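You operate a simulated robot arm through the tools that you are given. There is no shell and no other tool. Be economical: measure what you need, move in short steps, check, and stop when the job is done.

Carry out the task below with a simulated robot arm. There is one attempt and no reset: what you move stays moved.

Task
Level the balancing stand both ways, then lock its knobs again.
Fine: red lever off; yellow knob for the yellow level, green knob for the green level; leave the blue stand knob and the blue hub lever; red lever on.

It is judged by the outcome, as a careful person would: the job done as asked, and still so three seconds after it is handed in. It fails if anything else is knocked over, pushed out of place, dropped, spilled or broken.

Robot
A 7-joint arm with a two-finger parallel gripper, fixed in place. Base frame: the origin is at the foot of the arm, x ahead of it, y to its left, z up; the work surface is at about z = 886. Lengths are in mm, angles in degrees, forces in N, time in s.
With the tool pointing down near the work surface it reaches from about 300 to 700 mm from the base axis. Its first joint turns from -66.0 to 66.0 degrees. Payload 1.57 kg.
Tool frame: the origin (TCP) lies between the finger pads and is the grasp point; the fingertips stand 30 mm ahead of it; z points along the fingers, y is the line along which they close. Largest opening 110 mm; finger width 24, thickness 12; the body of the gripper, 48 by 112 mm, starts 78 mm behind the TCP.
Orientation is that of the tool frame in the base frame, as a unit quaternion [w, x, y, z]. With the fingers straight down and closing along the base's y, the tool's x points along the base's -x, its y along +y and its z along -z.

Tools
- The arm moves only by the tool arm_command. Its arguments are lists of equal length, an entry for each row: "xyz": the shift along the base's x, y, z in mm, a list of three; "turn": the turn, a rotation vector about the base's x, y, z in rad, a list of three. In form: {"xyz": [[dx, dy, dz], ...], "turn": [[rx, ry, rz], ...]}. A call has 1 to 8 rows; each row shifts and turns the commanded pose from where the row before left it. "grip" is the finger opening in mm, from 0 to 110, set as the call begins (left out, the last holds). A row lasts 0.2 s, in which the tool goes at most 50 mm and 8.6 degrees; a call with a longer step from one row to the next is refused whole, and so is a gripper value outside its range. Where a pose cannot be reached the arm comes as near as it can. A force on the tool above 90 N (or 10 N above the force at the start of the call, whichever is more), or a blocked arm, ends the call early, and 0.2 s more pass. Each finger travels about 108 mm/s and halts on what it meets, pressing with about 43 N; the grip force reading is that of the motor and also rises with nothing between the fingers. The clock runs only during rows and for 0.2 s after the last one: add rows that do not move to give the fingers time. The reply holds the time, the measured pose of the TCP, the force on the tool along the base axes, the opening and the grip force, in the units named above and with some noise, with the torque about the TCP (base axes, N m) and any sound that the robot's microphone picked up.
- Cameras (640 x 400 px; columns grow to the right, rows downward): "scene" is fixed at [176.7, -398.9, 1405.2]; the picture's right is [0.67, -0.74, 0.00], its down [-0.42, -0.38, -0.83] and it looks along [0.61, 0.56, -0.56] (base axes); focal length 273 px, centre (320, 200). "wrist" rides on the gripper at [70, 16, -141] in the tool frame; the picture's right is [-0.23, 0.97, 0.00], its down [-0.86, -0.20, -0.48] and it looks along [-0.47, -0.11, 0.88] (tool axes); focal length 222 px, centre (320, 200). There is no depth. A picture from a camera that has moved, and an enlarged one, comes with that camera's place and axes in the base frame and with its lens.
- grab_frame(camera): a new picture of that camera. The clock stands still meanwhile.
- enlarge(camera, box): a new picture of the part [left, top, right, bottom] of that camera's present view, enlarged. The clock stands still meanwhile.
- sign_off(): hands the job in; it is judged then, once.

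Work in short steps. Places have to be worked out from the pictures, the camera data and where the tool is seen: move nearer, look again, correct. Check each grasp and each placing, and mend what went wrong. You have 120 turns and 84 pictures in all, those below and enlarged ones among them. Open the gripper and draw the arm clear of the work before you hand the job in, unless the task says otherwise; then end with one line.

The tools are called after "Request:" as name(argument=value, ...) on one line, values as JSON. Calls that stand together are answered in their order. arm_command: Moves the arm, as the interface text tells. Its arguments: {"type":"object","properties":{"xyz":{"type":"array","items":{"type":"array","items":{"type":"number"}}},"turn":{"type":"array","items":{"type":"array","items":{"type":"number"}}},"grip":{"type":"number"}},"required":["xyz","turn"]} The other tools are called the same way: grab_frame (camera) takes a picture; enlarge (camera, box) takes an enlarged picture of a part of a camera's view; sign_off () hands the job in.

At the start:

```text
time: 0.0
eef_pos: [408.0, -129.5, 1261.3]
orientation: [0.0, 0.0, 1.0, -0.001]
wrist_force: [0.4, -0.6, 0.1]
ft_torque: [0.01, -0.01, 0.0]
finger_gap: 109.8
grip_force: 0.0
```

scene: 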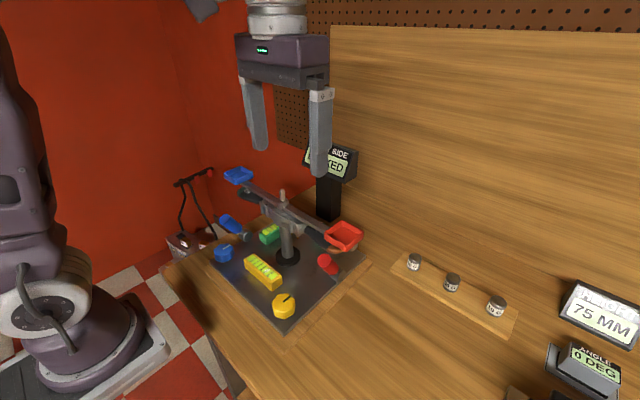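
wrist: 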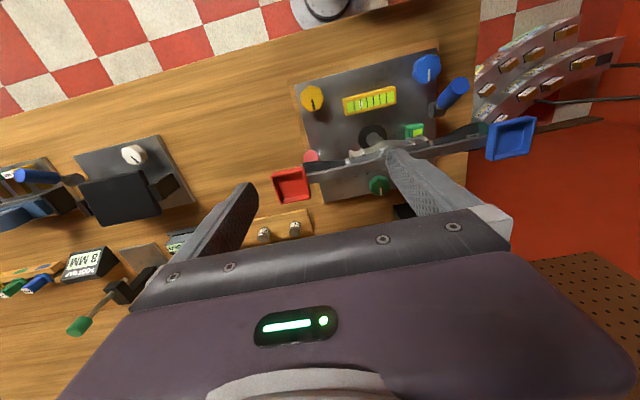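

The stand is at the centre of the scene; I enlarge both views to identify the knobs, levels and levers.

Request:
enlarge(camera="scene", box=[160, 140, 380, 340])

Request:
enlarge(camera="wrist", box=[260, 30, 560, 220])

```text
2.00 times, centred on (270, 240) of scene
camera zoom: at [176.7, -398.9, 1405.2], right [0.67, -0.74, 0.0], down [-0.42, -0.38, -0.83], along [0.61, 0.56, -0.56], focal length 546 px, centre (420, 120)
```

zoom: 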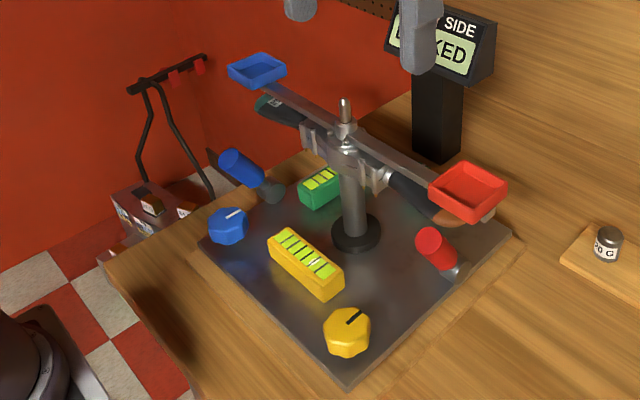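

```text
2.11 times, centred on (410, 125) of wrist
camera zoom: at [336.3, -113.1, 1402.9], right [0.23, 0.97, 0.0], down [0.86, -0.2, 0.48], along [0.47, -0.11, -0.88], focal length 468 px, centre (130, 358)
```

zoom: 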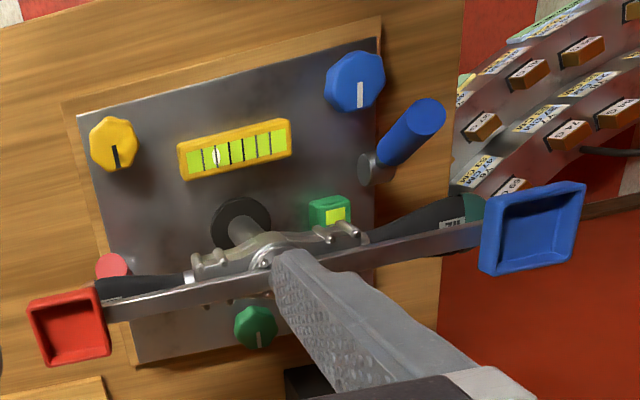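

The beam runs along y near x≈470, z≈1085; yellow knob ≈[362,-135,947], green knob ≈[575,-31], red lever top ≈[450,-155,1020]. I move closer, in front of the stand, for a better look.

Request:
arm_command(xyz=[[-20, -1, -38], [-20, -1, -38], [-20, -1, -38], [-20, -1, -38]], turn=[[0, 0, 0], [0, 0, 0], [0, 0, 0], [0, 0, 0]], grip=60)

Request:
grab_frame(camera="wrist")

Request:
grab_frame(camera="scene")

```text
time: 1.0
eef_pos: [325.3, -133.5, 1108.0]
orientation: [0.001, 0.0, 1.0, 0.0]
wrist_force: [0.2, 0.4, 0.4]
ft_torque: [-0.03, 0.01, 0.0]
finger_gap: 59.7
grip_force: 0.2
```

```text
79 pictures are left
camera wrist: at [256.2, -117.4, 1250.9], right [0.23, 0.97, 0.0], down [0.85, -0.2, 0.48], along [0.47, -0.11, -0.88], focal length 222 px, centre (320, 200)
```

wrist: 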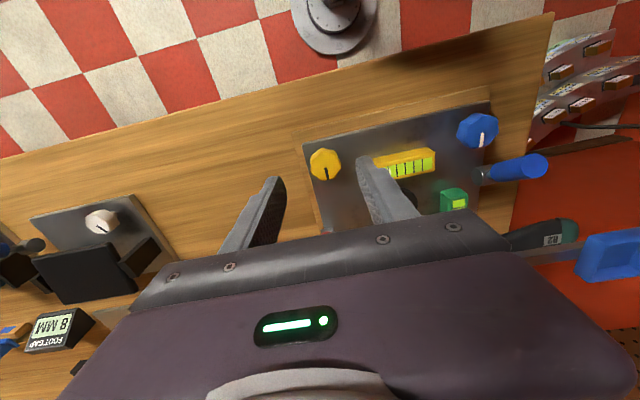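

```text
78 pictures are left
```

scene: 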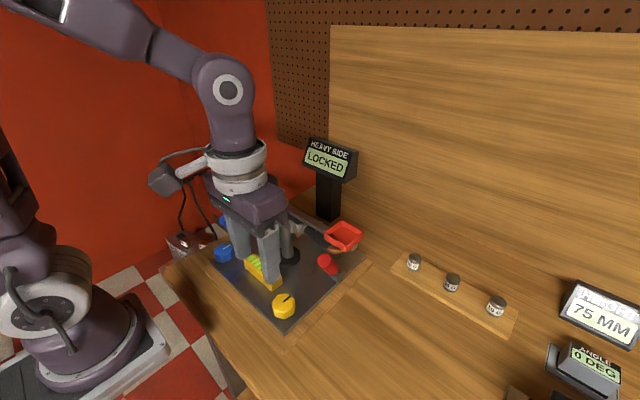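

The scene camera sees the red lever freely; I enlarge there to get its pose and mechanism.

Request:
enlarge(camera="scene", box=[265, 215, 375, 325])

```text
3.64 times, centred on (320, 270) of scene
camera zoom: at [176.7, -398.9, 1405.2], right [0.67, -0.74, 0.0], down [-0.42, -0.38, -0.83], along [0.61, 0.56, -0.56], focal length 992 px, centre (320, -54)
```

zoom: 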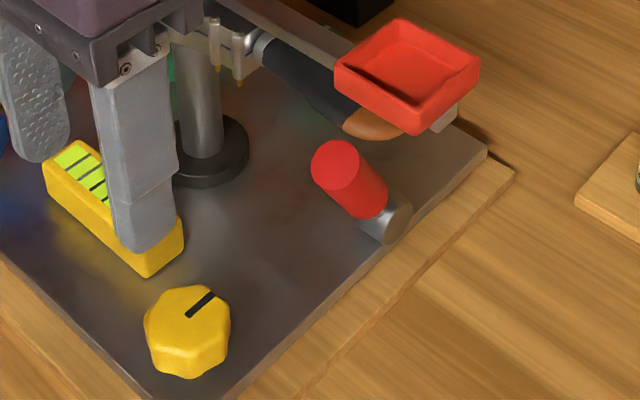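

The lever (barrel ≈[494,-161,945], handle tip ≈[448,-159,1022], leaning to −x) sits under the red pan, so I'll reach it from the −y side with fingers nearly horizontal, straddling it in x. First I go to the side and yaw by −90°.

Request:
arm_command(xyz=[[5, -25, 20], [10, -30, 20], [10, -30, 20], [15, -30, 20], [15, -30, 10], [15, -30, 0], [15, -30, 0], [15, -15, 0]], turn=[[0, 0, -0.145], [0, 0, -0.145], [0, 0, -0.145], [0, 0, -0.145], [0, 0, -0.145], [0, 0, -0.145], [0, 0, -0.145], [0, 0, -0.145]])

```text
time: 2.8
eef_pos: [424.5, -353.8, 1199.7]
orientation: [0.0, 0.55, 0.835, -0.001]
wrist_force: [0.4, 0.1, 0.4]
ft_torque: [0.02, 0.04, 0.01]
finger_gap: 60.1
grip_force: 0.1
```

Tracking well. I finish the yaw and begin tilting the tool toward +y.

Request:
arm_command(xyz=[[0, 0, 0], [0, 0, 0], [0, 0, 0], [0, -5, 0], [0, -10, 0], [0, -10, 0], [0, -10, 0], [0, -10, 0]], turn=[[0, 0, -0.137], [0, 0, -0.137], [0, 0, -0.137], [0.145, 0, 0], [0.145, 0, 0], [0.145, 0, 0], [0.145, 0, 0], [0.145, 0, 0]])

```text
time: 4.6
eef_pos: [414.4, -313.1, 1135.3]
orientation: [-0.147, 0.69, 0.698, 0.124]
wrist_force: [0.8, 0.2, -1.3]
ft_torque: [0.01, 0.01, 0.03]
finger_gap: 60.1
grip_force: 0.0
out of reach, approached as far as the arm can: row 4, 5, 6, 7, 8
```

The tilt is not reachable past about 20° here. I look at the arm's posture.

Request:
grab_frame(camera="scene")

Request:
grab_frame(camera="wrist")

```text
76 pictures are left
```

scene: 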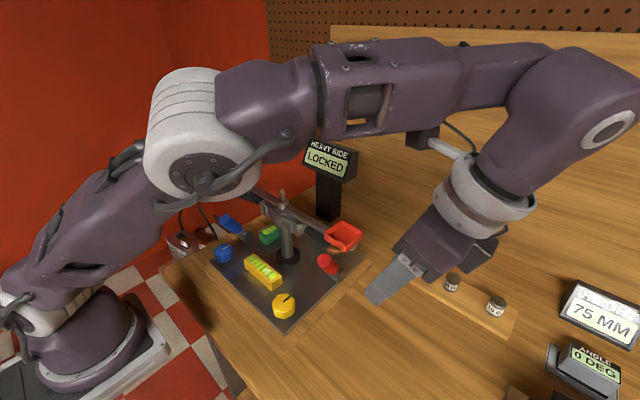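

```text
75 pictures are left
camera wrist: at [436.4, -301.9, 1291.2], right [0.97, -0.19, -0.12], down [-0.18, -0.98, 0.13], along [-0.14, -0.1, -0.98], focal length 222 px, centre (320, 200)
```

wrist: 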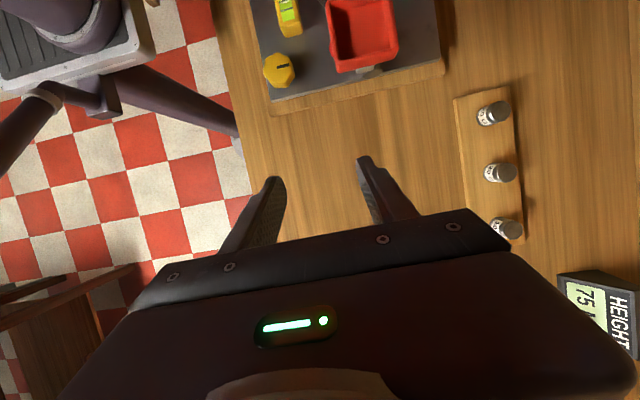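

My standoff was simply too far out in y. I bring the commanded pose back in toward y≈−290.

Request:
arm_command(xyz=[[0, 40, -10], [0, 40, -10], [0, 20, -10], [0, 0, 0]], turn=[[0, 0, 0], [0, 0, 0], [0, 0, 0], [0, 0, 0]])

```text
time: 5.4
eef_pos: [413.2, -236.9, 1107.5]
orientation: [-0.127, 0.702, 0.692, 0.112]
wrist_force: [-1.0, -13.3, -2.6]
ft_torque: [-0.38, 0.11, -0.39]
finger_gap: 59.3
grip_force: 0.1
stopped in row 3: the force on the tool passed its limit at 106 N (the readings are from after the stop); the commanded pose is now the measured one
```

Contact stopped it: something was touched at TCP y=−237. Check immediately.

Request:
grab_frame(camera="scene")

Request:
grab_frame(camera="wrist")

```text
74 pictures are left
```

scene: 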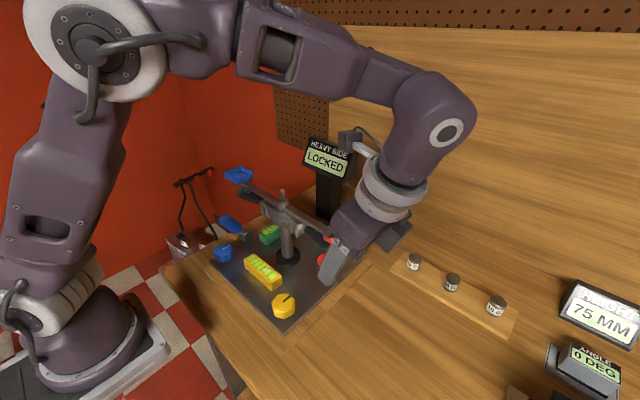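

```text
73 pictures are left
camera wrist: at [432.7, -217.7, 1264.0], right [0.97, -0.23, -0.1], down [-0.21, -0.96, 0.17], along [-0.13, -0.15, -0.98], focal length 222 px, centre (320, 200)
```

wrist: 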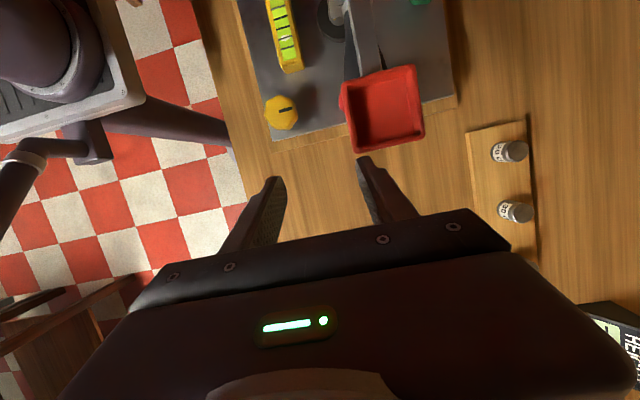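

The right finger touched the red pan's edge. I back off in −y and up and check that nothing moved.

Request:
arm_command(xyz=[[0, -20, 0], [0, -20, 0], [0, 0, 0]], turn=[[0, 0, 0], [0, 0, 0], [0, 0, 0]])

Request:
enlarge(camera="scene", box=[160, 140, 380, 340])

```text
time: 6.2
eef_pos: [414.5, -275.1, 1107.0]
orientation: [-0.126, 0.701, 0.693, 0.112]
wrist_force: [0.2, 0.3, -0.8]
ft_torque: [0.0, 0.0, 0.0]
finger_gap: 60.1
grip_force: 0.1
```

```text
2.00 times, centred on (270, 240) of scene
camera zoom: at [176.7, -398.9, 1405.2], right [0.67, -0.74, 0.0], down [-0.42, -0.38, -0.83], along [0.61, 0.56, -0.56], focal length 546 px, centre (420, 120)
```

zoom: 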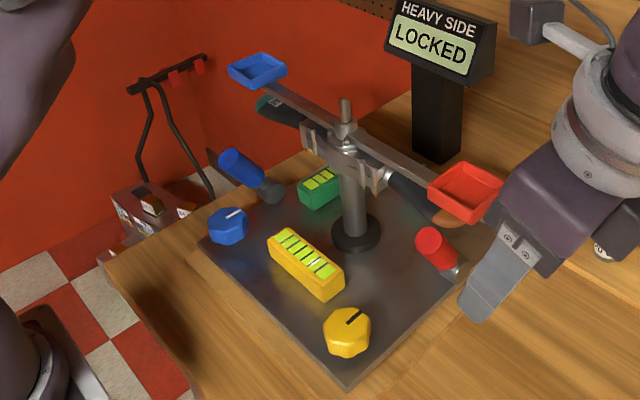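

Nothing visibly moved. A sideways tilt isn't practical, so I'll instead come from −x with the tool tilted ~60° and grip the lever between fingers closing along y. First undo the tilt and yaw while retreating.

Request:
arm_command(xyz=[[-10, 0, 15], [-10, 0, 15], [-10, 0, 0], [-10, 0, 0], [-10, 0, 0], [-10, 0, 0], [-10, 0, 0], [-10, 0, 0]], turn=[[-0.114, 0, 0], [-0.114, 0, 0], [-0.114, 0, 0], [0, 0, 0.145], [0, 0, 0.145], [0, 0, 0.145], [0, 0, 0.145], [0, 0, 0.145]])

Request:
arm_command(xyz=[[0, 10, 0], [0, 10, 0], [0, 10, 0], [0, 10, 0], [0, 10, 0], [0, 10, 0]], turn=[[0, 0, 0.141], [0, 0, 0.141], [0, 0, 0.141], [0, 0, 0.141], [0, 0, 0.141], [0, 0, 0.141]])

```text
time: 8.0
eef_pos: [333.9, -274.6, 1137.7]
orientation: [-0.003, 0.416, 0.909, -0.008]
wrist_force: [0.0, -0.9, -0.3]
ft_torque: [-0.02, 0.04, 0.02]
finger_gap: 60.2
grip_force: 0.1
```

```text
time: 9.4
eef_pos: [333.9, -214.5, 1137.3]
orientation: [0.0, 0.006, 1.0, -0.009]
wrist_force: [0.5, 0.8, -0.3]
ft_torque: [0.01, -0.03, 0.01]
finger_gap: 59.9
grip_force: 0.1
```

Now tilt 60° toward +x while moving in front of the lever at y≈−159.

Request:
arm_command(xyz=[[0, 7, 0], [0, 7, 0], [5, 7, -10], [8, 7, -15], [8, 7, -20], [8, 7, -20], [8, 7, -20], [8, 7, -20]], turn=[[0, -0.13, 0], [0, -0.13, 0], [0, -0.13, 0], [0, -0.13, 0], [0, -0.13, 0], [0, -0.13, 0], [0, -0.13, 0], [0, -0.13, 0]])

Request:
grab_frame(camera="wrist")

Request:
grab_frame(camera="scene")

```text
time: 11.2
eef_pos: [381.1, -169.8, 1042.0]
orientation: [0.478, 0.013, 0.878, 0.006]
wrist_force: [0.2, -0.1, -0.5]
ft_torque: [0.02, 0.0, -0.02]
finger_gap: 59.8
grip_force: 0.0
out of reach, approached as far as the arm can: row 8
```

```text
71 pictures are left
camera wrist: at [224.5, -151.6, 1060.0], right [0.14, 0.97, 0.21], down [0.06, -0.22, 0.97], along [0.99, -0.12, -0.09], focal length 222 px, centre (320, 200)
```

wrist: 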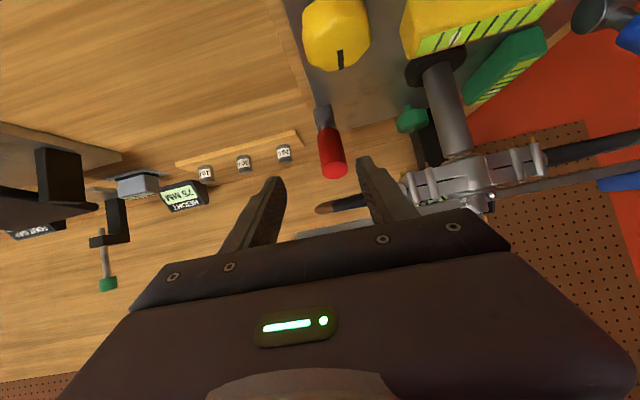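

```text
70 pictures are left
```

scene: 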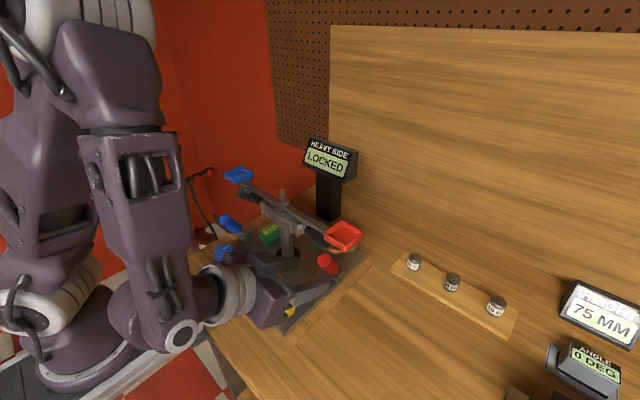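

From this view the lever tip is ≈[448,−156,1010] and the pivot ≈[494,−159,932]. I line up in y and z, then straddle the lever.

Request:
arm_command(xyz=[[5, 6, -10], [5, 7, -15], [10, 0, -17], [10, 0, -17], [15, 0, 0], [15, 0, 0], [15, 0, 0]], turn=[[0, 0, 0], [0, 0, 0], [0, 0, 0], [0, 0, 0], [0, 0, 0], [0, 0, 0], [0, 0, 0]])

Request:
grab_frame(camera="wrist")

Request:
grab_frame(camera="scene")

```text
time: 12.8
eef_pos: [447.9, -175.5, 1008.9]
orientation: [0.498, 0.01, 0.867, -0.002]
wrist_force: [-2.3, 5.7, 0.1]
ft_torque: [0.07, 0.04, 0.21]
finger_gap: 64.3
grip_force: 2.2
out of reach, approached as far as the arm can: row 1, 2, 3
```

```text
69 pictures are left
camera wrist: at [290.6, -156.1, 1020.4], right [0.14, 0.97, 0.2], down [0.01, -0.2, 0.98], along [0.99, -0.13, -0.04], focal length 222 px, centre (320, 200)
```

wrist: 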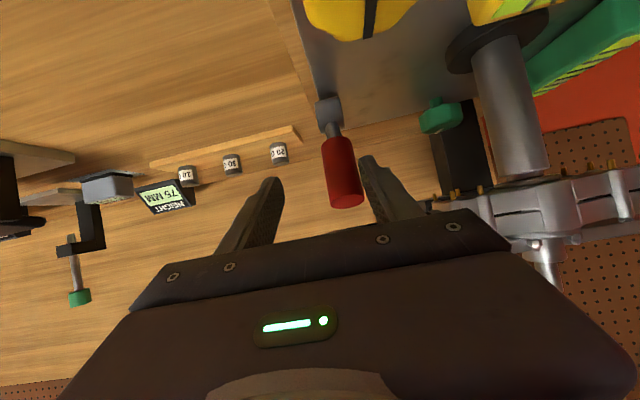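

```text
68 pictures are left
```

scene: 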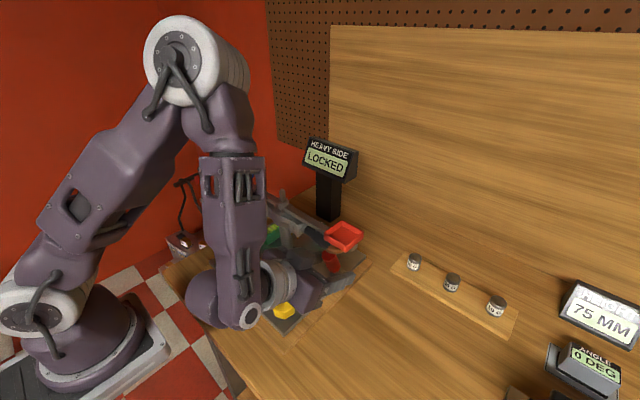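

The lever is between the fingers but off-centre toward the +y finger. I shift +y to centre, lower a bit.

Request:
arm_command(xyz=[[0, 9, 0], [0, 9, 0], [3, 0, -12], [4, 0, -12], [0, 0, 0]], turn=[[0, 0, 0], [0, 0, 0], [0, 0, 0], [0, 0, 0], [0, 0, 0]])

Request:
grab_frame(camera="wrist")

```text
time: 14.0
eef_pos: [455.3, -158.8, 984.7]
orientation: [0.497, 0.01, 0.867, -0.004]
wrist_force: [-0.3, 0.4, 0.4]
ft_torque: [0.03, -0.01, 0.01]
finger_gap: 60.1
grip_force: 0.0
```

```text
67 pictures are left
camera wrist: at [297.2, -139.2, 996.5], right [0.14, 0.97, 0.2], down [0.01, -0.2, 0.98], along [0.99, -0.13, -0.04], focal length 222 px, centre (320, 200)
```

wrist: 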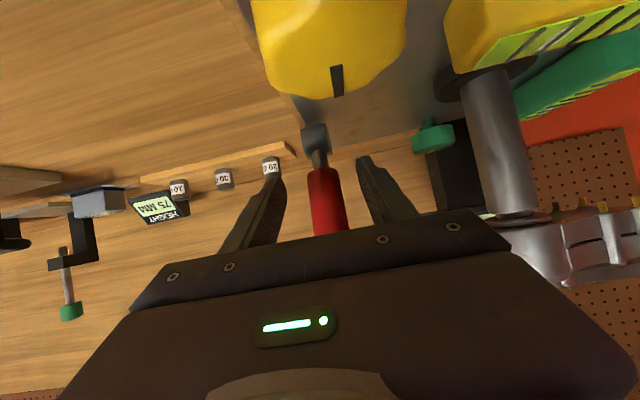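

The handle is centred between the fingers. Close on it.

Request:
arm_command(xyz=[[0, 0, 0], [0, 0, 0], [0, 0, 0]], turn=[[0, 0, 0], [0, 0, 0], [0, 0, 0]], grip=15)

```text
time: 14.8
eef_pos: [454.4, -157.4, 985.9]
orientation: [0.497, 0.009, 0.867, -0.002]
wrist_force: [2.2, 13.1, -1.0]
ft_torque: [0.12, -0.05, 0.5]
finger_gap: 27.8
grip_force: 38.2
```

Held (27.8 mm). I try a small arc step toward +x/up about the pivot and watch the force.

Request:
arm_command(xyz=[[4, 1, 3], [4, 1, 3], [4, 0, 2]], turn=[[0, 0, 0], [0, 0, 0], [0, 0, 0]])

```text
time: 15.6
eef_pos: [466.5, -156.9, 990.5]
orientation: [0.495, 0.012, 0.869, -0.005]
wrist_force: [-17.2, 2.1, -19.8]
ft_torque: [0.13, 1.36, 0.04]
finger_gap: 27.5
grip_force: 38.1
```

Request:
grab_frame(camera="wrist")

Request:
enlarge(camera="scene", box=[265, 215, 375, 325])

```text
66 pictures are left
camera wrist: at [309.1, -137.2, 1003.5], right [0.14, 0.97, 0.2], down [0.02, -0.2, 0.98], along [0.99, -0.13, -0.05], focal length 222 px, centre (320, 200)
```

wrist: 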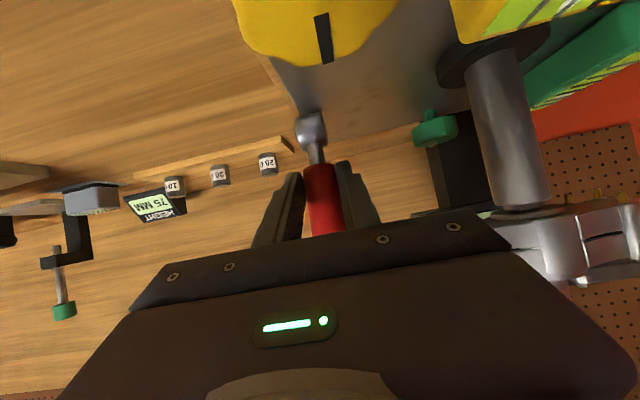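

```text
3.64 times, centred on (320, 270) of scene
camera zoom: at [176.5, -399.0, 1405.2], right [0.67, -0.74, 0.0], down [-0.42, -0.38, -0.83], along [0.61, 0.56, -0.56], focal length 992 px, centre (320, -54)
```

zoom: 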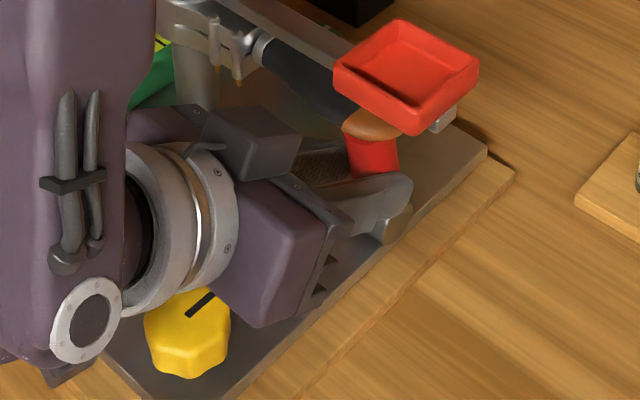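

The lever is turning toward +x as assumed. I continue along the arc.

Request:
arm_command(xyz=[[6, 0, 2], [6, 0, 1], [6, 0, 1], [6, 0, 0], [6, 0, -1]], turn=[[0, 0, 0], [0, 0, 0], [0, 0, 0], [0, 0, 0], [0, 0, 0]])

Request:
enlarge(camera="scene", box=[265, 215, 375, 325])

```text
time: 16.8
eef_pos: [495.2, -156.6, 996.8]
orientation: [0.497, 0.011, 0.868, -0.004]
wrist_force: [-30.8, -4.7, 3.5]
ft_torque: [-0.33, -0.11, 0.08]
finger_gap: 27.8
grip_force: 38.4
```

```text
3.64 times, centred on (320, 270) of scene
camera zoom: at [175.7, -399.0, 1405.3], right [0.67, -0.74, 0.0], down [-0.42, -0.38, -0.83], along [0.61, 0.56, -0.56], focal length 992 px, centre (320, -54)
```

zoom: 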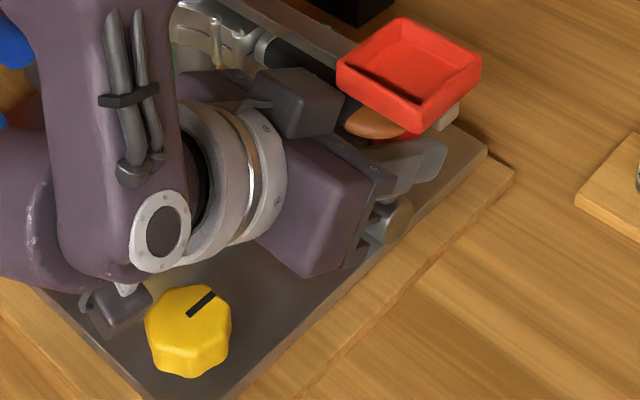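

The lever is about upright now. Going further with this grip would bring the gripper body under the hanging handle (z≈1040), so I re-grip with the fingertips only: open, back off 22 mm, close.

Request:
arm_command(xyz=[[0, 0, 0], [0, 0, 0], [-11, 0, -3], [-11, 0, -3], [0, 0, 0]], turn=[[0, 0, 0], [0, 0, 0], [0, 0, 0], [0, 0, 0], [0, 0, 0]], grip=50)

Request:
grab_frame(camera="wrist")

```text
time: 18.0
eef_pos: [475.8, -157.1, 990.7]
orientation: [0.498, 0.01, 0.867, -0.003]
wrist_force: [0.5, -0.1, -0.4]
ft_torque: [0.0, 0.01, 0.03]
finger_gap: 49.9
grip_force: 0.1
```

```text
63 pictures are left
camera wrist: at [318.4, -137.4, 1002.0], right [0.14, 0.97, 0.2], down [0.01, -0.2, 0.98], along [0.99, -0.13, -0.04], focal length 222 px, centre (320, 200)
```

wrist: 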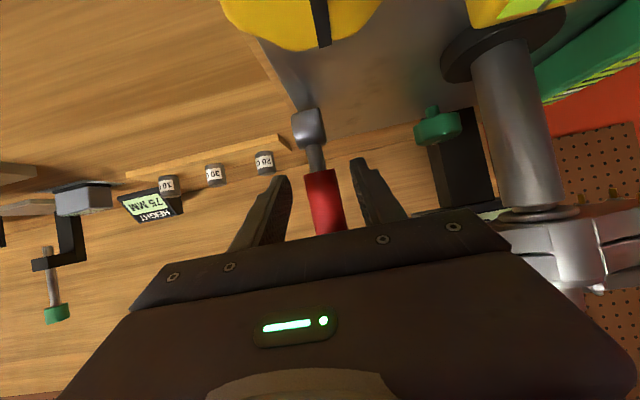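

I close on the lever with the fingertips and view the scene to judge its angle.

Request:
arm_command(xyz=[[0, 0, 0], [0, 0, 0], [0, 0, 0]], turn=[[0, 0, 0], [0, 0, 0], [0, 0, 0]], grip=15)

Request:
enlarge(camera="scene", box=[265, 215, 375, 325])

```text
time: 18.8
eef_pos: [476.1, -157.3, 990.1]
orientation: [0.498, 0.011, 0.867, -0.004]
wrist_force: [0.3, -2.5, 2.2]
ft_torque: [-0.06, -0.03, -0.09]
finger_gap: 27.7
grip_force: 38.2
```

```text
3.64 times, centred on (320, 270) of scene
camera zoom: at [176.6, -399.0, 1405.2], right [0.67, -0.74, 0.0], down [-0.42, -0.38, -0.83], along [0.61, 0.56, -0.56], focal length 992 px, centre (320, -54)
```

zoom: 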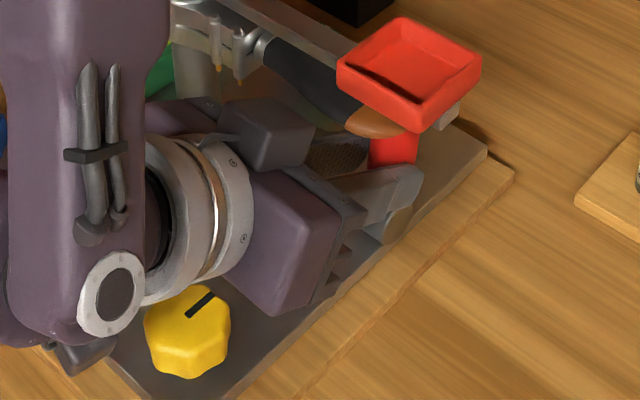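

Lever is upright and gripped. Continue to the +x side.

Request:
arm_command(xyz=[[6, 0, 0], [6, 0, -1], [6, 0, -2], [5, 0, -2]], turn=[[0, 0, 0], [0, 0, 0], [0, 0, 0], [0, 0, 0]])

Request:
grab_frame(camera="wrist")

Request:
enlarge(camera="scene", box=[265, 215, 375, 325])

```text
time: 19.8
eef_pos: [497.7, -156.6, 983.7]
orientation: [0.498, 0.01, 0.867, -0.004]
wrist_force: [-22.2, -4.2, 5.9]
ft_torque: [-0.62, 0.94, 0.06]
finger_gap: 28.0
grip_force: 38.5
```

```text
61 pictures are left
camera wrist: at [340.2, -137.8, 996.5], right [0.14, 0.97, 0.2], down [0.01, -0.2, 0.98], along [0.99, -0.13, -0.04], focal length 222 px, centre (320, 200)
```

wrist: 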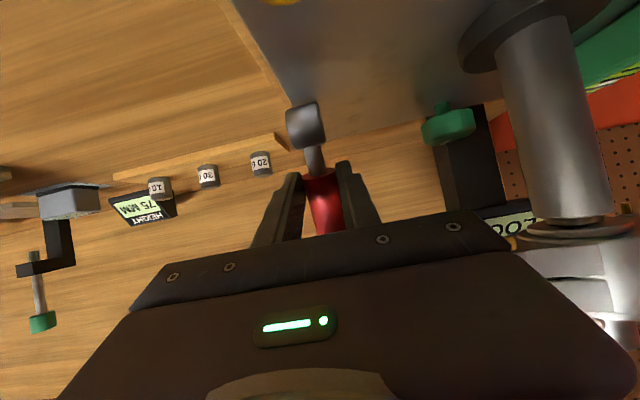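

```text
3.64 times, centred on (320, 270) of scene
camera zoom: at [175.9, -399.0, 1405.3], right [0.67, -0.74, 0.0], down [-0.42, -0.38, -0.83], along [0.61, 0.56, -0.56], focal length 992 px, centre (320, -54)
```

zoom: 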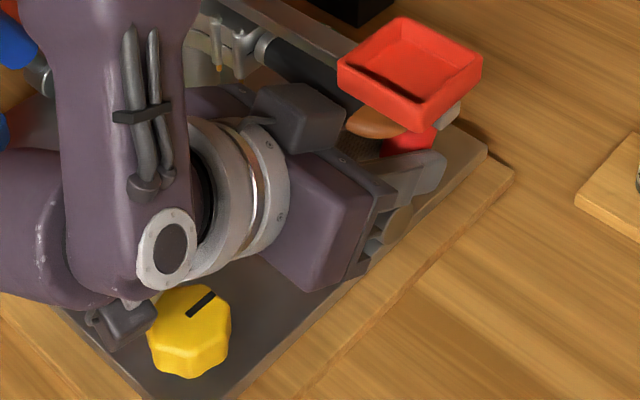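

Lever now ≈ +23°. A little more to find the stop.

Request:
arm_command(xyz=[[5, 0, -2], [4, 0, -2]], turn=[[0, 0, 0], [0, 0, 0]])

```text
time: 20.4
eef_pos: [505.4, -158.1, 981.7]
orientation: [0.498, 0.011, 0.867, -0.004]
wrist_force: [-46.4, -4.9, 21.1]
ft_torque: [-0.82, 0.65, 0.19]
finger_gap: 27.6
grip_force: 38.3
```

Resistance rose sharply (stop likely reached). Release, back off, and look.

Request:
arm_command(xyz=[[0, 0, 0], [0, 0, 0], [-15, 0, 3], [-25, 0, 5], [-25, 0, 10], [-25, 0, 10]], turn=[[0, 0, 0], [0, 0, 0], [0, 0, 0], [0, 0, 0], [0, 0, 0], [0, 0, 0]], grip=55)

Request:
grab_frame(camera="wrist")

Request:
enlarge(camera="scene", box=[265, 215, 375, 325])

```text
time: 21.8
eef_pos: [422.0, -165.1, 1010.8]
orientation: [0.498, 0.01, 0.867, -0.003]
wrist_force: [0.1, 0.1, 0.6]
ft_torque: [-0.01, -0.04, -0.01]
finger_gap: 54.8
grip_force: 0.0
out of reach, approached as far as the arm can: row 6
```

```text
59 pictures are left
camera wrist: at [264.4, -144.3, 1022.4], right [0.13, 0.97, 0.2], down [0.02, -0.21, 0.98], along [0.99, -0.13, -0.04], focal length 222 px, centre (320, 200)
```

wrist: 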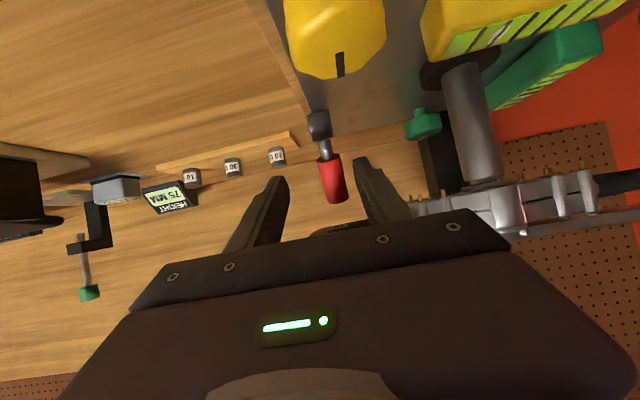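

```text
3.64 times, centred on (320, 270) of scene
camera zoom: at [176.7, -398.9, 1405.2], right [0.67, -0.74, 0.0], down [-0.42, -0.38, -0.83], along [0.61, 0.56, -0.56], focal length 992 px, centre (320, -54)
```

zoom: 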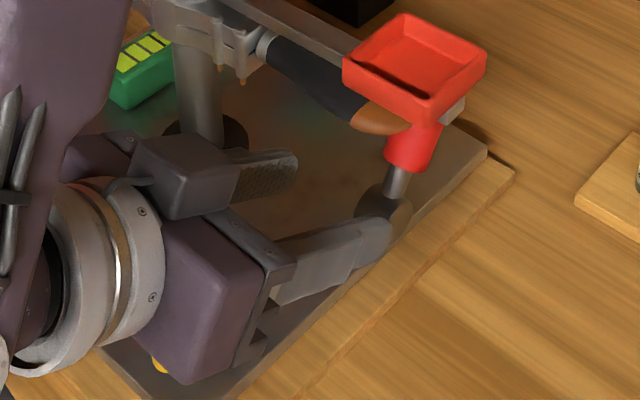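

The lever is now over to the +x side. I untilt while backing away to view the levels from above.

Request:
arm_command(xyz=[[-8, 2, 10], [-10, 4, 12], [-10, 4, 15], [-10, 4, 15], [-10, 4, 15], [-10, 4, 15], [-10, 4, 15], [-10, 4, 15]], turn=[[0, 0.13, 0], [0, 0.13, 0], [0, 0.13, 0], [0, 0.13, 0], [0, 0.13, 0], [0, 0.13, 0], [0, 0.13, 0], [0, 0.13, 0]])

Request:
enlarge(camera="scene", box=[160, 140, 380, 340])

Request:
grab_frame(camera="wrist")

```text
time: 23.6
eef_pos: [342.6, -131.5, 1121.8]
orientation: [-0.001, 0.008, 1.0, -0.01]
wrist_force: [-0.2, -0.4, -0.1]
ft_torque: [0.01, -0.01, 0.0]
finger_gap: 55.0
grip_force: 0.0
```

```text
2.00 times, centred on (270, 240) of scene
camera zoom: at [176.7, -398.9, 1405.2], right [0.67, -0.74, 0.0], down [-0.42, -0.38, -0.83], along [0.61, 0.56, -0.56], focal length 546 px, centre (420, 120)
```

zoom: 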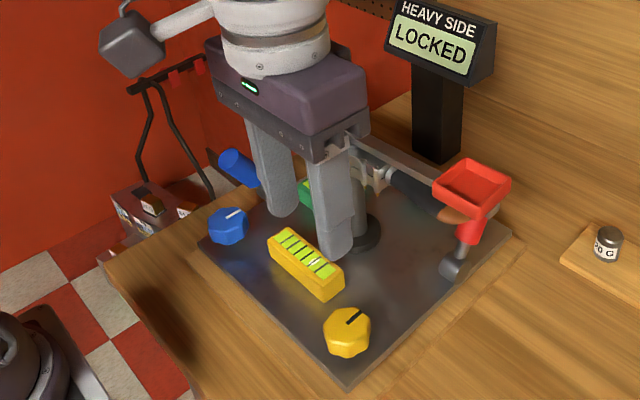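

```text
56 pictures are left
camera wrist: at [273.3, -112.6, 1263.8], right [0.24, 0.97, -0.02], down [0.85, -0.2, 0.48], along [0.46, -0.13, -0.88], focal length 222 px, centre (320, 200)
```

wrist: 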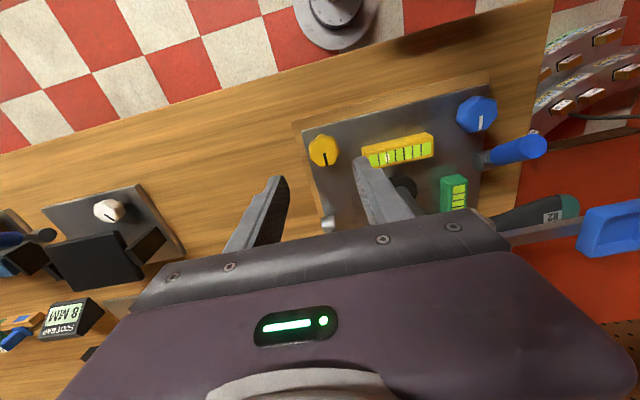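

Enlarge the levels from both cameras to read the bubbles.

Request:
enlarge(camera="wrist", box=[350, 120, 480, 215])

Request:
enlarge(camera="scene", box=[225, 220, 305, 300])

```text
4.21 times, centred on (415, 168) of wrist
camera zoom: at [273.3, -112.6, 1263.8], right [0.24, 0.97, -0.02], down [0.85, -0.2, 0.48], along [0.46, -0.13, -0.88], focal length 935 px, centre (-80, 337)
```

zoom: 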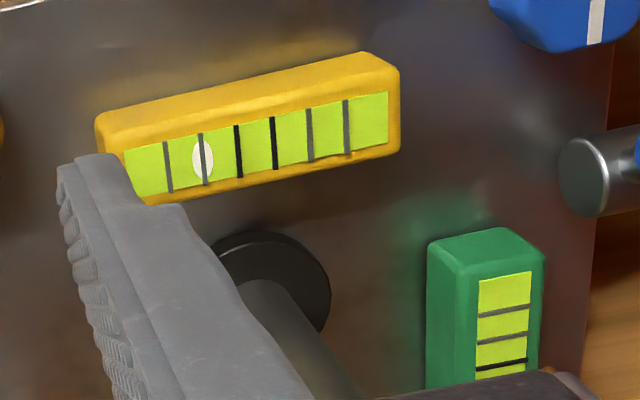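

```text
5.00 times, centred on (265, 260) of scene
camera zoom: at [176.7, -398.9, 1405.2], right [0.67, -0.74, 0.0], down [-0.42, -0.38, -0.83], along [0.61, 0.56, -0.56], focal length 1364 px, centre (595, -100)
```

zoom: 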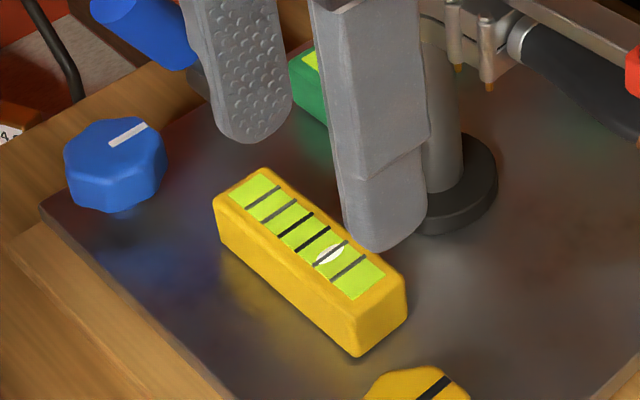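

Yellow bubble sits on the second mark toward the −y end; the target is between the two black centre marks. I go down over the yellow knob (≈[361,−135], top z≈948) with fingers open.

Request:
arm_command(xyz=[[6, -1, -35], [6, -1, -35], [6, -2, -35], [0, 0, -20]], turn=[[0, 0, 0], [0, 0, 0], [0, 0, 0], [0, 0, 0]], grip=70)

Request:
grab_frame(camera="wrist")

Request:
enlarge(camera="scene", box=[225, 240, 345, 340])

```text
time: 24.6
eef_pos: [361.6, -138.1, 996.8]
orientation: [0.0, 0.007, 1.0, -0.009]
wrist_force: [0.8, 0.3, 0.0]
ft_torque: [0.01, 0.02, 0.01]
finger_gap: 70.2
grip_force: 0.1
```

```text
53 pictures are left
camera wrist: at [291.7, -117.5, 1137.4], right [0.24, 0.97, -0.02], down [0.85, -0.2, 0.48], along [0.47, -0.13, -0.87], focal length 222 px, centre (320, 200)
```

wrist: 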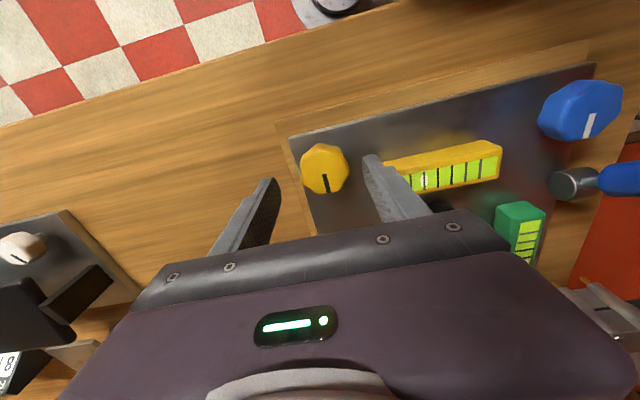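

```text
4.00 times, centred on (285, 290) of scene
camera zoom: at [176.7, -398.9, 1405.2], right [0.67, -0.74, 0.0], down [-0.42, -0.38, -0.83], along [0.61, 0.56, -0.56], focal length 1091 px, centre (460, -160)
```

zoom: 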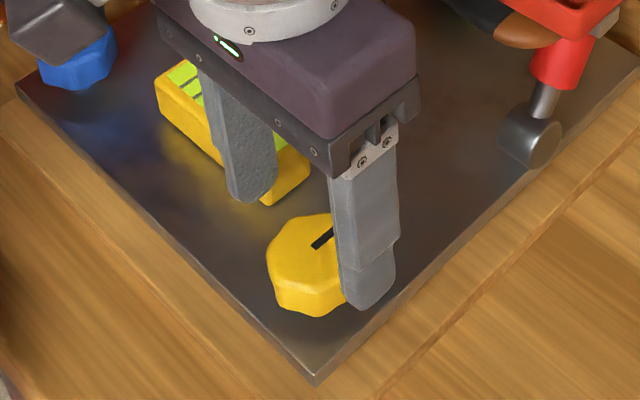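

Triangulating: knob top centre ≈[362,−132,962], plate ≈917. I centre on it and lower to z≈958.

Request:
arm_command(xyz=[[0, 3, 0], [0, 3, -10], [0, 0, -15], [0, 0, -14], [0, 0, 0]], turn=[[0, 0, 0], [0, 0, 0], [0, 0, 0], [0, 0, 0], [0, 0, 0]])

Request:
arm_command(xyz=[[0, 0, 0], [0, 0, 0], [0, 0, 0]], turn=[[0, 0, 0], [0, 0, 0], [0, 0, 0]], grip=30)

Request:
grab_frame(camera="wrist")

```text
time: 25.8
eef_pos: [361.0, -132.1, 957.7]
orientation: [0.001, 0.006, 1.0, -0.008]
wrist_force: [-1.1, -0.3, 0.8]
ft_torque: [-0.04, 0.0, -0.02]
finger_gap: 70.2
grip_force: 0.1
```

```text
time: 26.6
eef_pos: [360.7, -133.0, 958.4]
orientation: [0.002, 0.007, 1.0, -0.009]
wrist_force: [-1.2, -19.4, -2.2]
ft_torque: [-0.01, -0.09, -0.11]
finger_gap: 47.1
grip_force: 10.1
```

```text
51 pictures are left
camera wrist: at [290.5, -113.3, 1098.3], right [0.24, 0.97, -0.02], down [0.85, -0.2, 0.48], along [0.47, -0.13, -0.87], focal length 222 px, centre (320, 200)
```

wrist: 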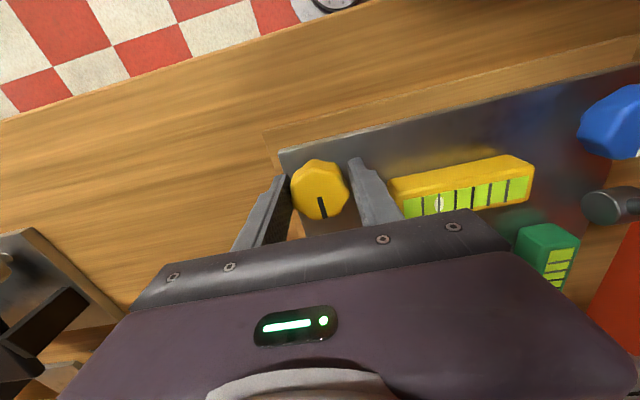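

One finger touched first; I shift −3 mm in y to centre and let the fingers settle.

Request:
arm_command(xyz=[[0, -2, 0], [0, -1.5, 0], [0, 0, 0]], turn=[[0, 0, 0], [0, 0, 0], [0, 0, 0]])

```text
time: 27.4
eef_pos: [361.0, -134.7, 956.5]
orientation: [0.001, 0.007, 1.0, -0.007]
wrist_force: [3.5, -11.9, -5.8]
ft_torque: [0.86, -0.09, -0.05]
finger_gap: 44.0
grip_force: 44.6
```

Knob gripped (44 mm). Test turn +0.4 rad about z, then view the bubble.

Request:
arm_command(xyz=[[0, 0, 0], [0, 0, 0], [0, 0, 0], [0, 0, 0]], turn=[[0, 0, 0.13], [0, 0, 0.13], [0, 0, 0.14], [0, 0, 0]])

Request:
enlarge(camera="wrist", box=[280, 130, 580, 300])

Request:
enlarge(camera="scene", box=[225, 220, 305, 300])

```text
time: 28.4
eef_pos: [361.2, -135.6, 957.4]
orientation: [0.002, -0.192, 0.981, -0.008]
wrist_force: [-1.3, -37.5, -26.1]
ft_torque: [0.47, 0.54, -0.15]
finger_gap: 43.8
grip_force: 45.0
```

```text
2.13 times, centred on (430, 215) of wrist
camera zoom: at [288.8, -145.2, 1098.6], right [-0.16, 0.99, -0.02], down [0.86, 0.14, 0.48], along [0.48, 0.06, -0.88], focal length 474 px, centre (85, 168)
```

zoom: 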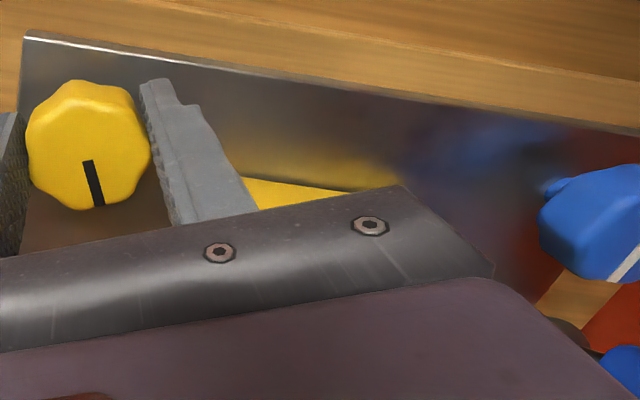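

```text
5.00 times, centred on (265, 260) of scene
camera zoom: at [176.9, -400.1, 1404.8], right [0.67, -0.74, 0.0], down [-0.42, -0.38, -0.83], along [0.61, 0.56, -0.56], focal length 1364 px, centre (595, -100)
```

zoom: 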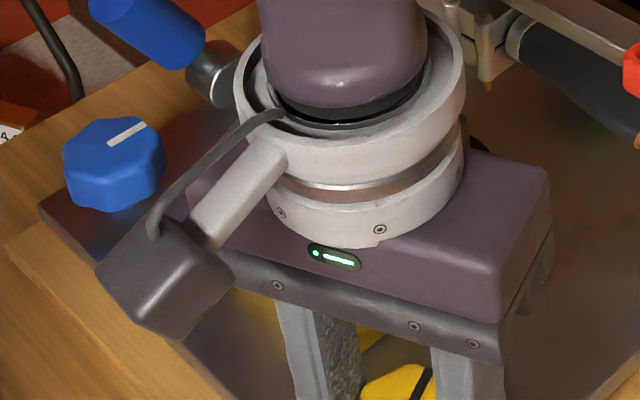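

The knob turned with the gripper. I open and rotate back to zero yaw, from where the wrist camera sees the level.

Request:
arm_command(xyz=[[0, 0, 0], [0, 0, 0], [0, 2, 0], [0, 0, 0], [0, 0, 0]], turn=[[0, 0, 0], [0, 0, 0], [0, 0, -0.13], [0, 0, -0.13], [0, 0, -0.14]], grip=65)

Request:
enlarge(camera="wrist", box=[280, 130, 580, 300])

```text
time: 29.6
eef_pos: [360.5, -132.6, 959.0]
orientation: [0.001, 0.009, 1.0, -0.009]
wrist_force: [0.2, -0.2, -0.1]
ft_torque: [0.02, 0.0, -0.01]
finger_gap: 64.9
grip_force: 0.1
```

```text
2.13 times, centred on (430, 215) of wrist
camera zoom: at [290.9, -112.5, 1099.5], right [0.24, 0.97, -0.02], down [0.85, -0.21, 0.48], along [0.47, -0.13, -0.88], focal length 474 px, centre (85, 168)
```

zoom: 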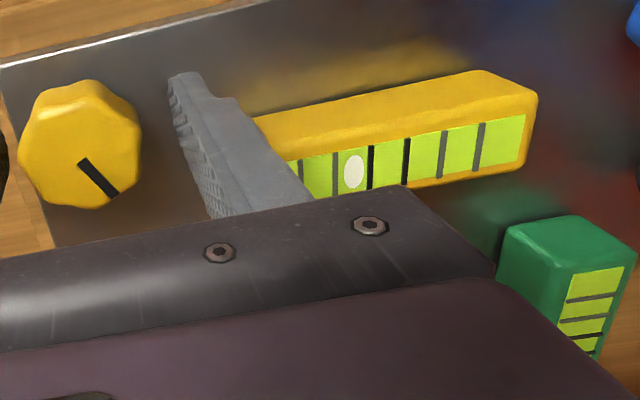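

Half a cell in the right direction for 0.4 rad; another ≈0.8 rad needed. I pre-rotate −0.8 rad (open), then grip and turn back to zero.

Request:
arm_command(xyz=[[0, -0.5, 0], [0, -0.5, 0], [0, -0.5, 0], [0, 0, 0], [0, 0, 0], [0, 0, 0]], turn=[[0, 0, -0.133], [0, 0, -0.133], [0, 0, -0.133], [0, 0, -0.133], [0, 0, -0.134], [0, 0, -0.134]])

Request:
arm_command(xyz=[[0, 0, 0], [0, 0, 0], [0, 0, 0], [0, 0, 0]], turn=[[0, 0, 0], [0, 0, 0], [0, 0, 0], [0, 0, 0]], grip=30)

```text
time: 31.0
eef_pos: [361.5, -135.0, 959.1]
orientation: [-0.003, 0.398, 0.917, -0.009]
wrist_force: [-0.9, 0.6, 0.6]
ft_torque: [-0.02, 0.01, 0.01]
finger_gap: 65.0
grip_force: 0.1
```

```text
time: 32.0
eef_pos: [361.3, -135.0, 958.2]
orientation: [-0.003, 0.397, 0.918, -0.007]
wrist_force: [16.8, 14.0, -0.5]
ft_torque: [0.35, -0.35, 0.04]
finger_gap: 48.7
grip_force: 10.2
```

Request:
arm_command(xyz=[[1, 1, 0], [1, 1, 0], [0, 0, 0]], turn=[[0, 0, 0], [0, 0, 0], [0, 0, 0]])

```text
time: 32.8
eef_pos: [363.7, -131.5, 957.3]
orientation: [-0.002, 0.397, 0.918, -0.008]
wrist_force: [11.4, 6.2, -1.9]
ft_torque: [0.33, -0.64, 0.06]
finger_gap: 43.9
grip_force: 36.8
```

Gripped at 43.9 mm. Turn back +0.8 rad and check the bubble.

Request:
arm_command(xyz=[[0, 0, 0], [0, 0, 0], [0, 0, 0], [0, 0, 0], [0, 0, 0], [0, 0, 0], [0, 0, 0]], turn=[[0, 0, 0.133], [0, 0, 0.133], [0, 0, 0.133], [0, 0, 0.133], [0, 0, 0.134], [0, 0, 0.134], [0, 0, 0]])

Request:
enlarge(camera="wrist", box=[280, 130, 580, 300])

```text
time: 34.4
eef_pos: [361.0, -135.0, 957.8]
orientation: [0.0, 0.008, 1.0, -0.009]
wrist_force: [-9.8, -43.0, -16.2]
ft_torque: [0.21, 0.1, -0.14]
finger_gap: 43.8
grip_force: 45.0
```

```text
2.13 times, centred on (430, 215) of wrist
camera zoom: at [292.0, -114.7, 1099.2], right [0.24, 0.97, -0.02], down [0.85, -0.2, 0.48], along [0.46, -0.13, -0.88], focal length 474 px, centre (85, 168)
```

zoom: 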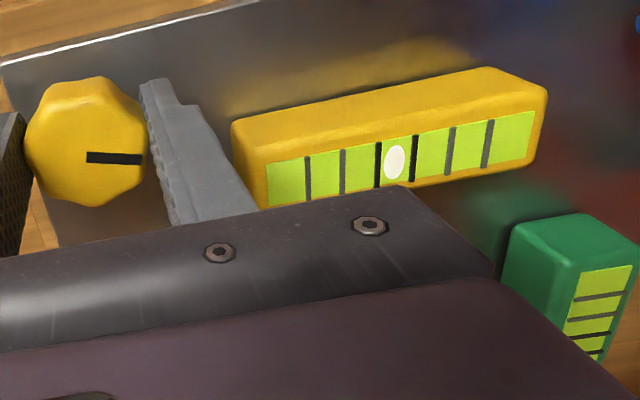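

Yellow bubble is now centred between the black marks. I release, lift to z≈1250 and then go over toward the green knob (≈[576,−29]).

Request:
arm_command(xyz=[[0, 0, 0], [0, 1, 0], [0, 0, 46], [0, 0, 49], [0, 0, 49], [0, 0, 49], [0, 0, 49], [0, 0, 49]], turn=[[0, 0, 0], [0, 0, 0], [0, 0, 0], [0, 0, 0], [0, 0, 0], [0, 0, 0], [0, 0, 0], [0, 0, 0]], grip=70)

Request:
arm_command(xyz=[[20, 5, 5], [20, 10, 0], [20, 10, 0], [20, 10, 0], [20, 10, 0], [20, 10, 0], [20, 10, 0], [20, 10, 0]], turn=[[0, 0, -0.143], [0, 0, -0.143], [0, 0, -0.143], [0, 0, -0.143], [0, 0, -0.143], [0, 0, -0.143], [0, 0, -0.143], [0, 0, -0.143]])

Request:
arm_command(xyz=[[15, 10, 0], [15, 10, 0], [15, 5, 0], [10, 4, 0]], turn=[[0, 0, -0.143], [0, 0, -0.143], [0, 0, -0.141], [0, 0, 0]])

Request:
grab_frame(camera="wrist")

Request:
enlarge(camera="scene", box=[160, 140, 380, 340])

```text
time: 36.2
eef_pos: [364.6, -131.2, 1248.8]
orientation: [0.0, 0.006, 1.0, -0.009]
wrist_force: [-0.6, -0.7, 0.5]
ft_torque: [0.02, -0.01, 0.0]
finger_gap: 70.0
grip_force: 0.2
```

```text
time: 38.0
eef_pos: [523.3, -56.7, 1254.3]
orientation: [-0.004, 0.549, 0.836, -0.008]
wrist_force: [0.1, -0.8, 0.7]
ft_torque: [0.01, 0.02, 0.01]
finger_gap: 69.9
grip_force: 0.2
```

```text
time: 39.0
eef_pos: [556.3, -35.6, 1249.3]
orientation: [-0.006, 0.692, 0.722, -0.007]
wrist_force: [0.5, 0.1, -0.4]
ft_torque: [-0.04, -0.01, 0.01]
finger_gap: 69.9
grip_force: 0.1
out of reach, approached as far as the arm can: row 2, 3, 4
```

```text
46 pictures are left
camera wrist: at [572.5, 35.1, 1390.6], right [0.98, -0.19, -0.02], down [-0.16, -0.86, 0.48], along [-0.11, -0.47, -0.88], focal length 222 px, centre (320, 200)
```

wrist: 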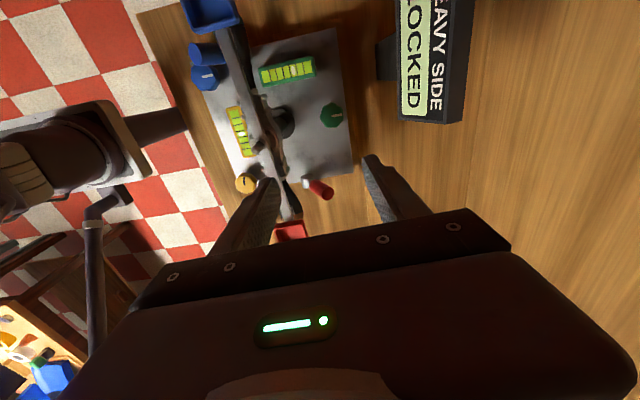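

```text
2.00 times, centred on (270, 240) of scene
camera zoom: at [176.7, -398.9, 1405.2], right [0.67, -0.74, 0.0], down [-0.42, -0.38, -0.83], along [0.61, 0.56, -0.56], focal length 546 px, centre (420, 120)
```

zoom: 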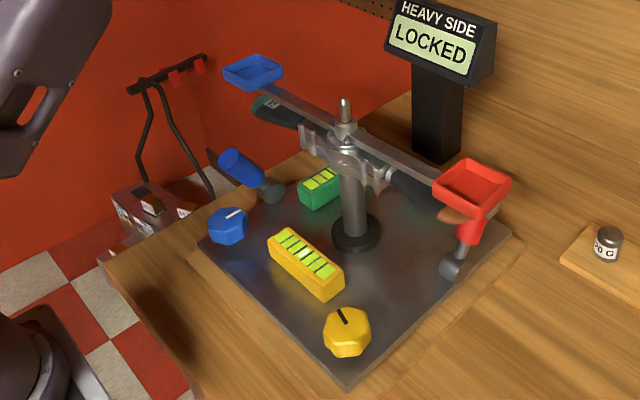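

Clear view of both levels. I enlarge the wrist view to read the green bubble.

Request:
enlarge(camera="wrist", box=[180, 20, 380, 180])

```text
2.50 times, centred on (280, 100) of wrist
camera zoom: at [572.5, 35.1, 1390.6], right [0.98, -0.19, -0.02], down [-0.16, -0.86, 0.48], along [-0.11, -0.47, -0.88], focal length 555 px, centre (420, 450)
```

zoom: 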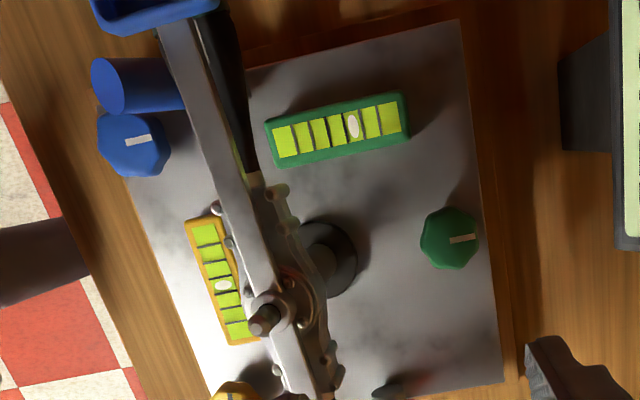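

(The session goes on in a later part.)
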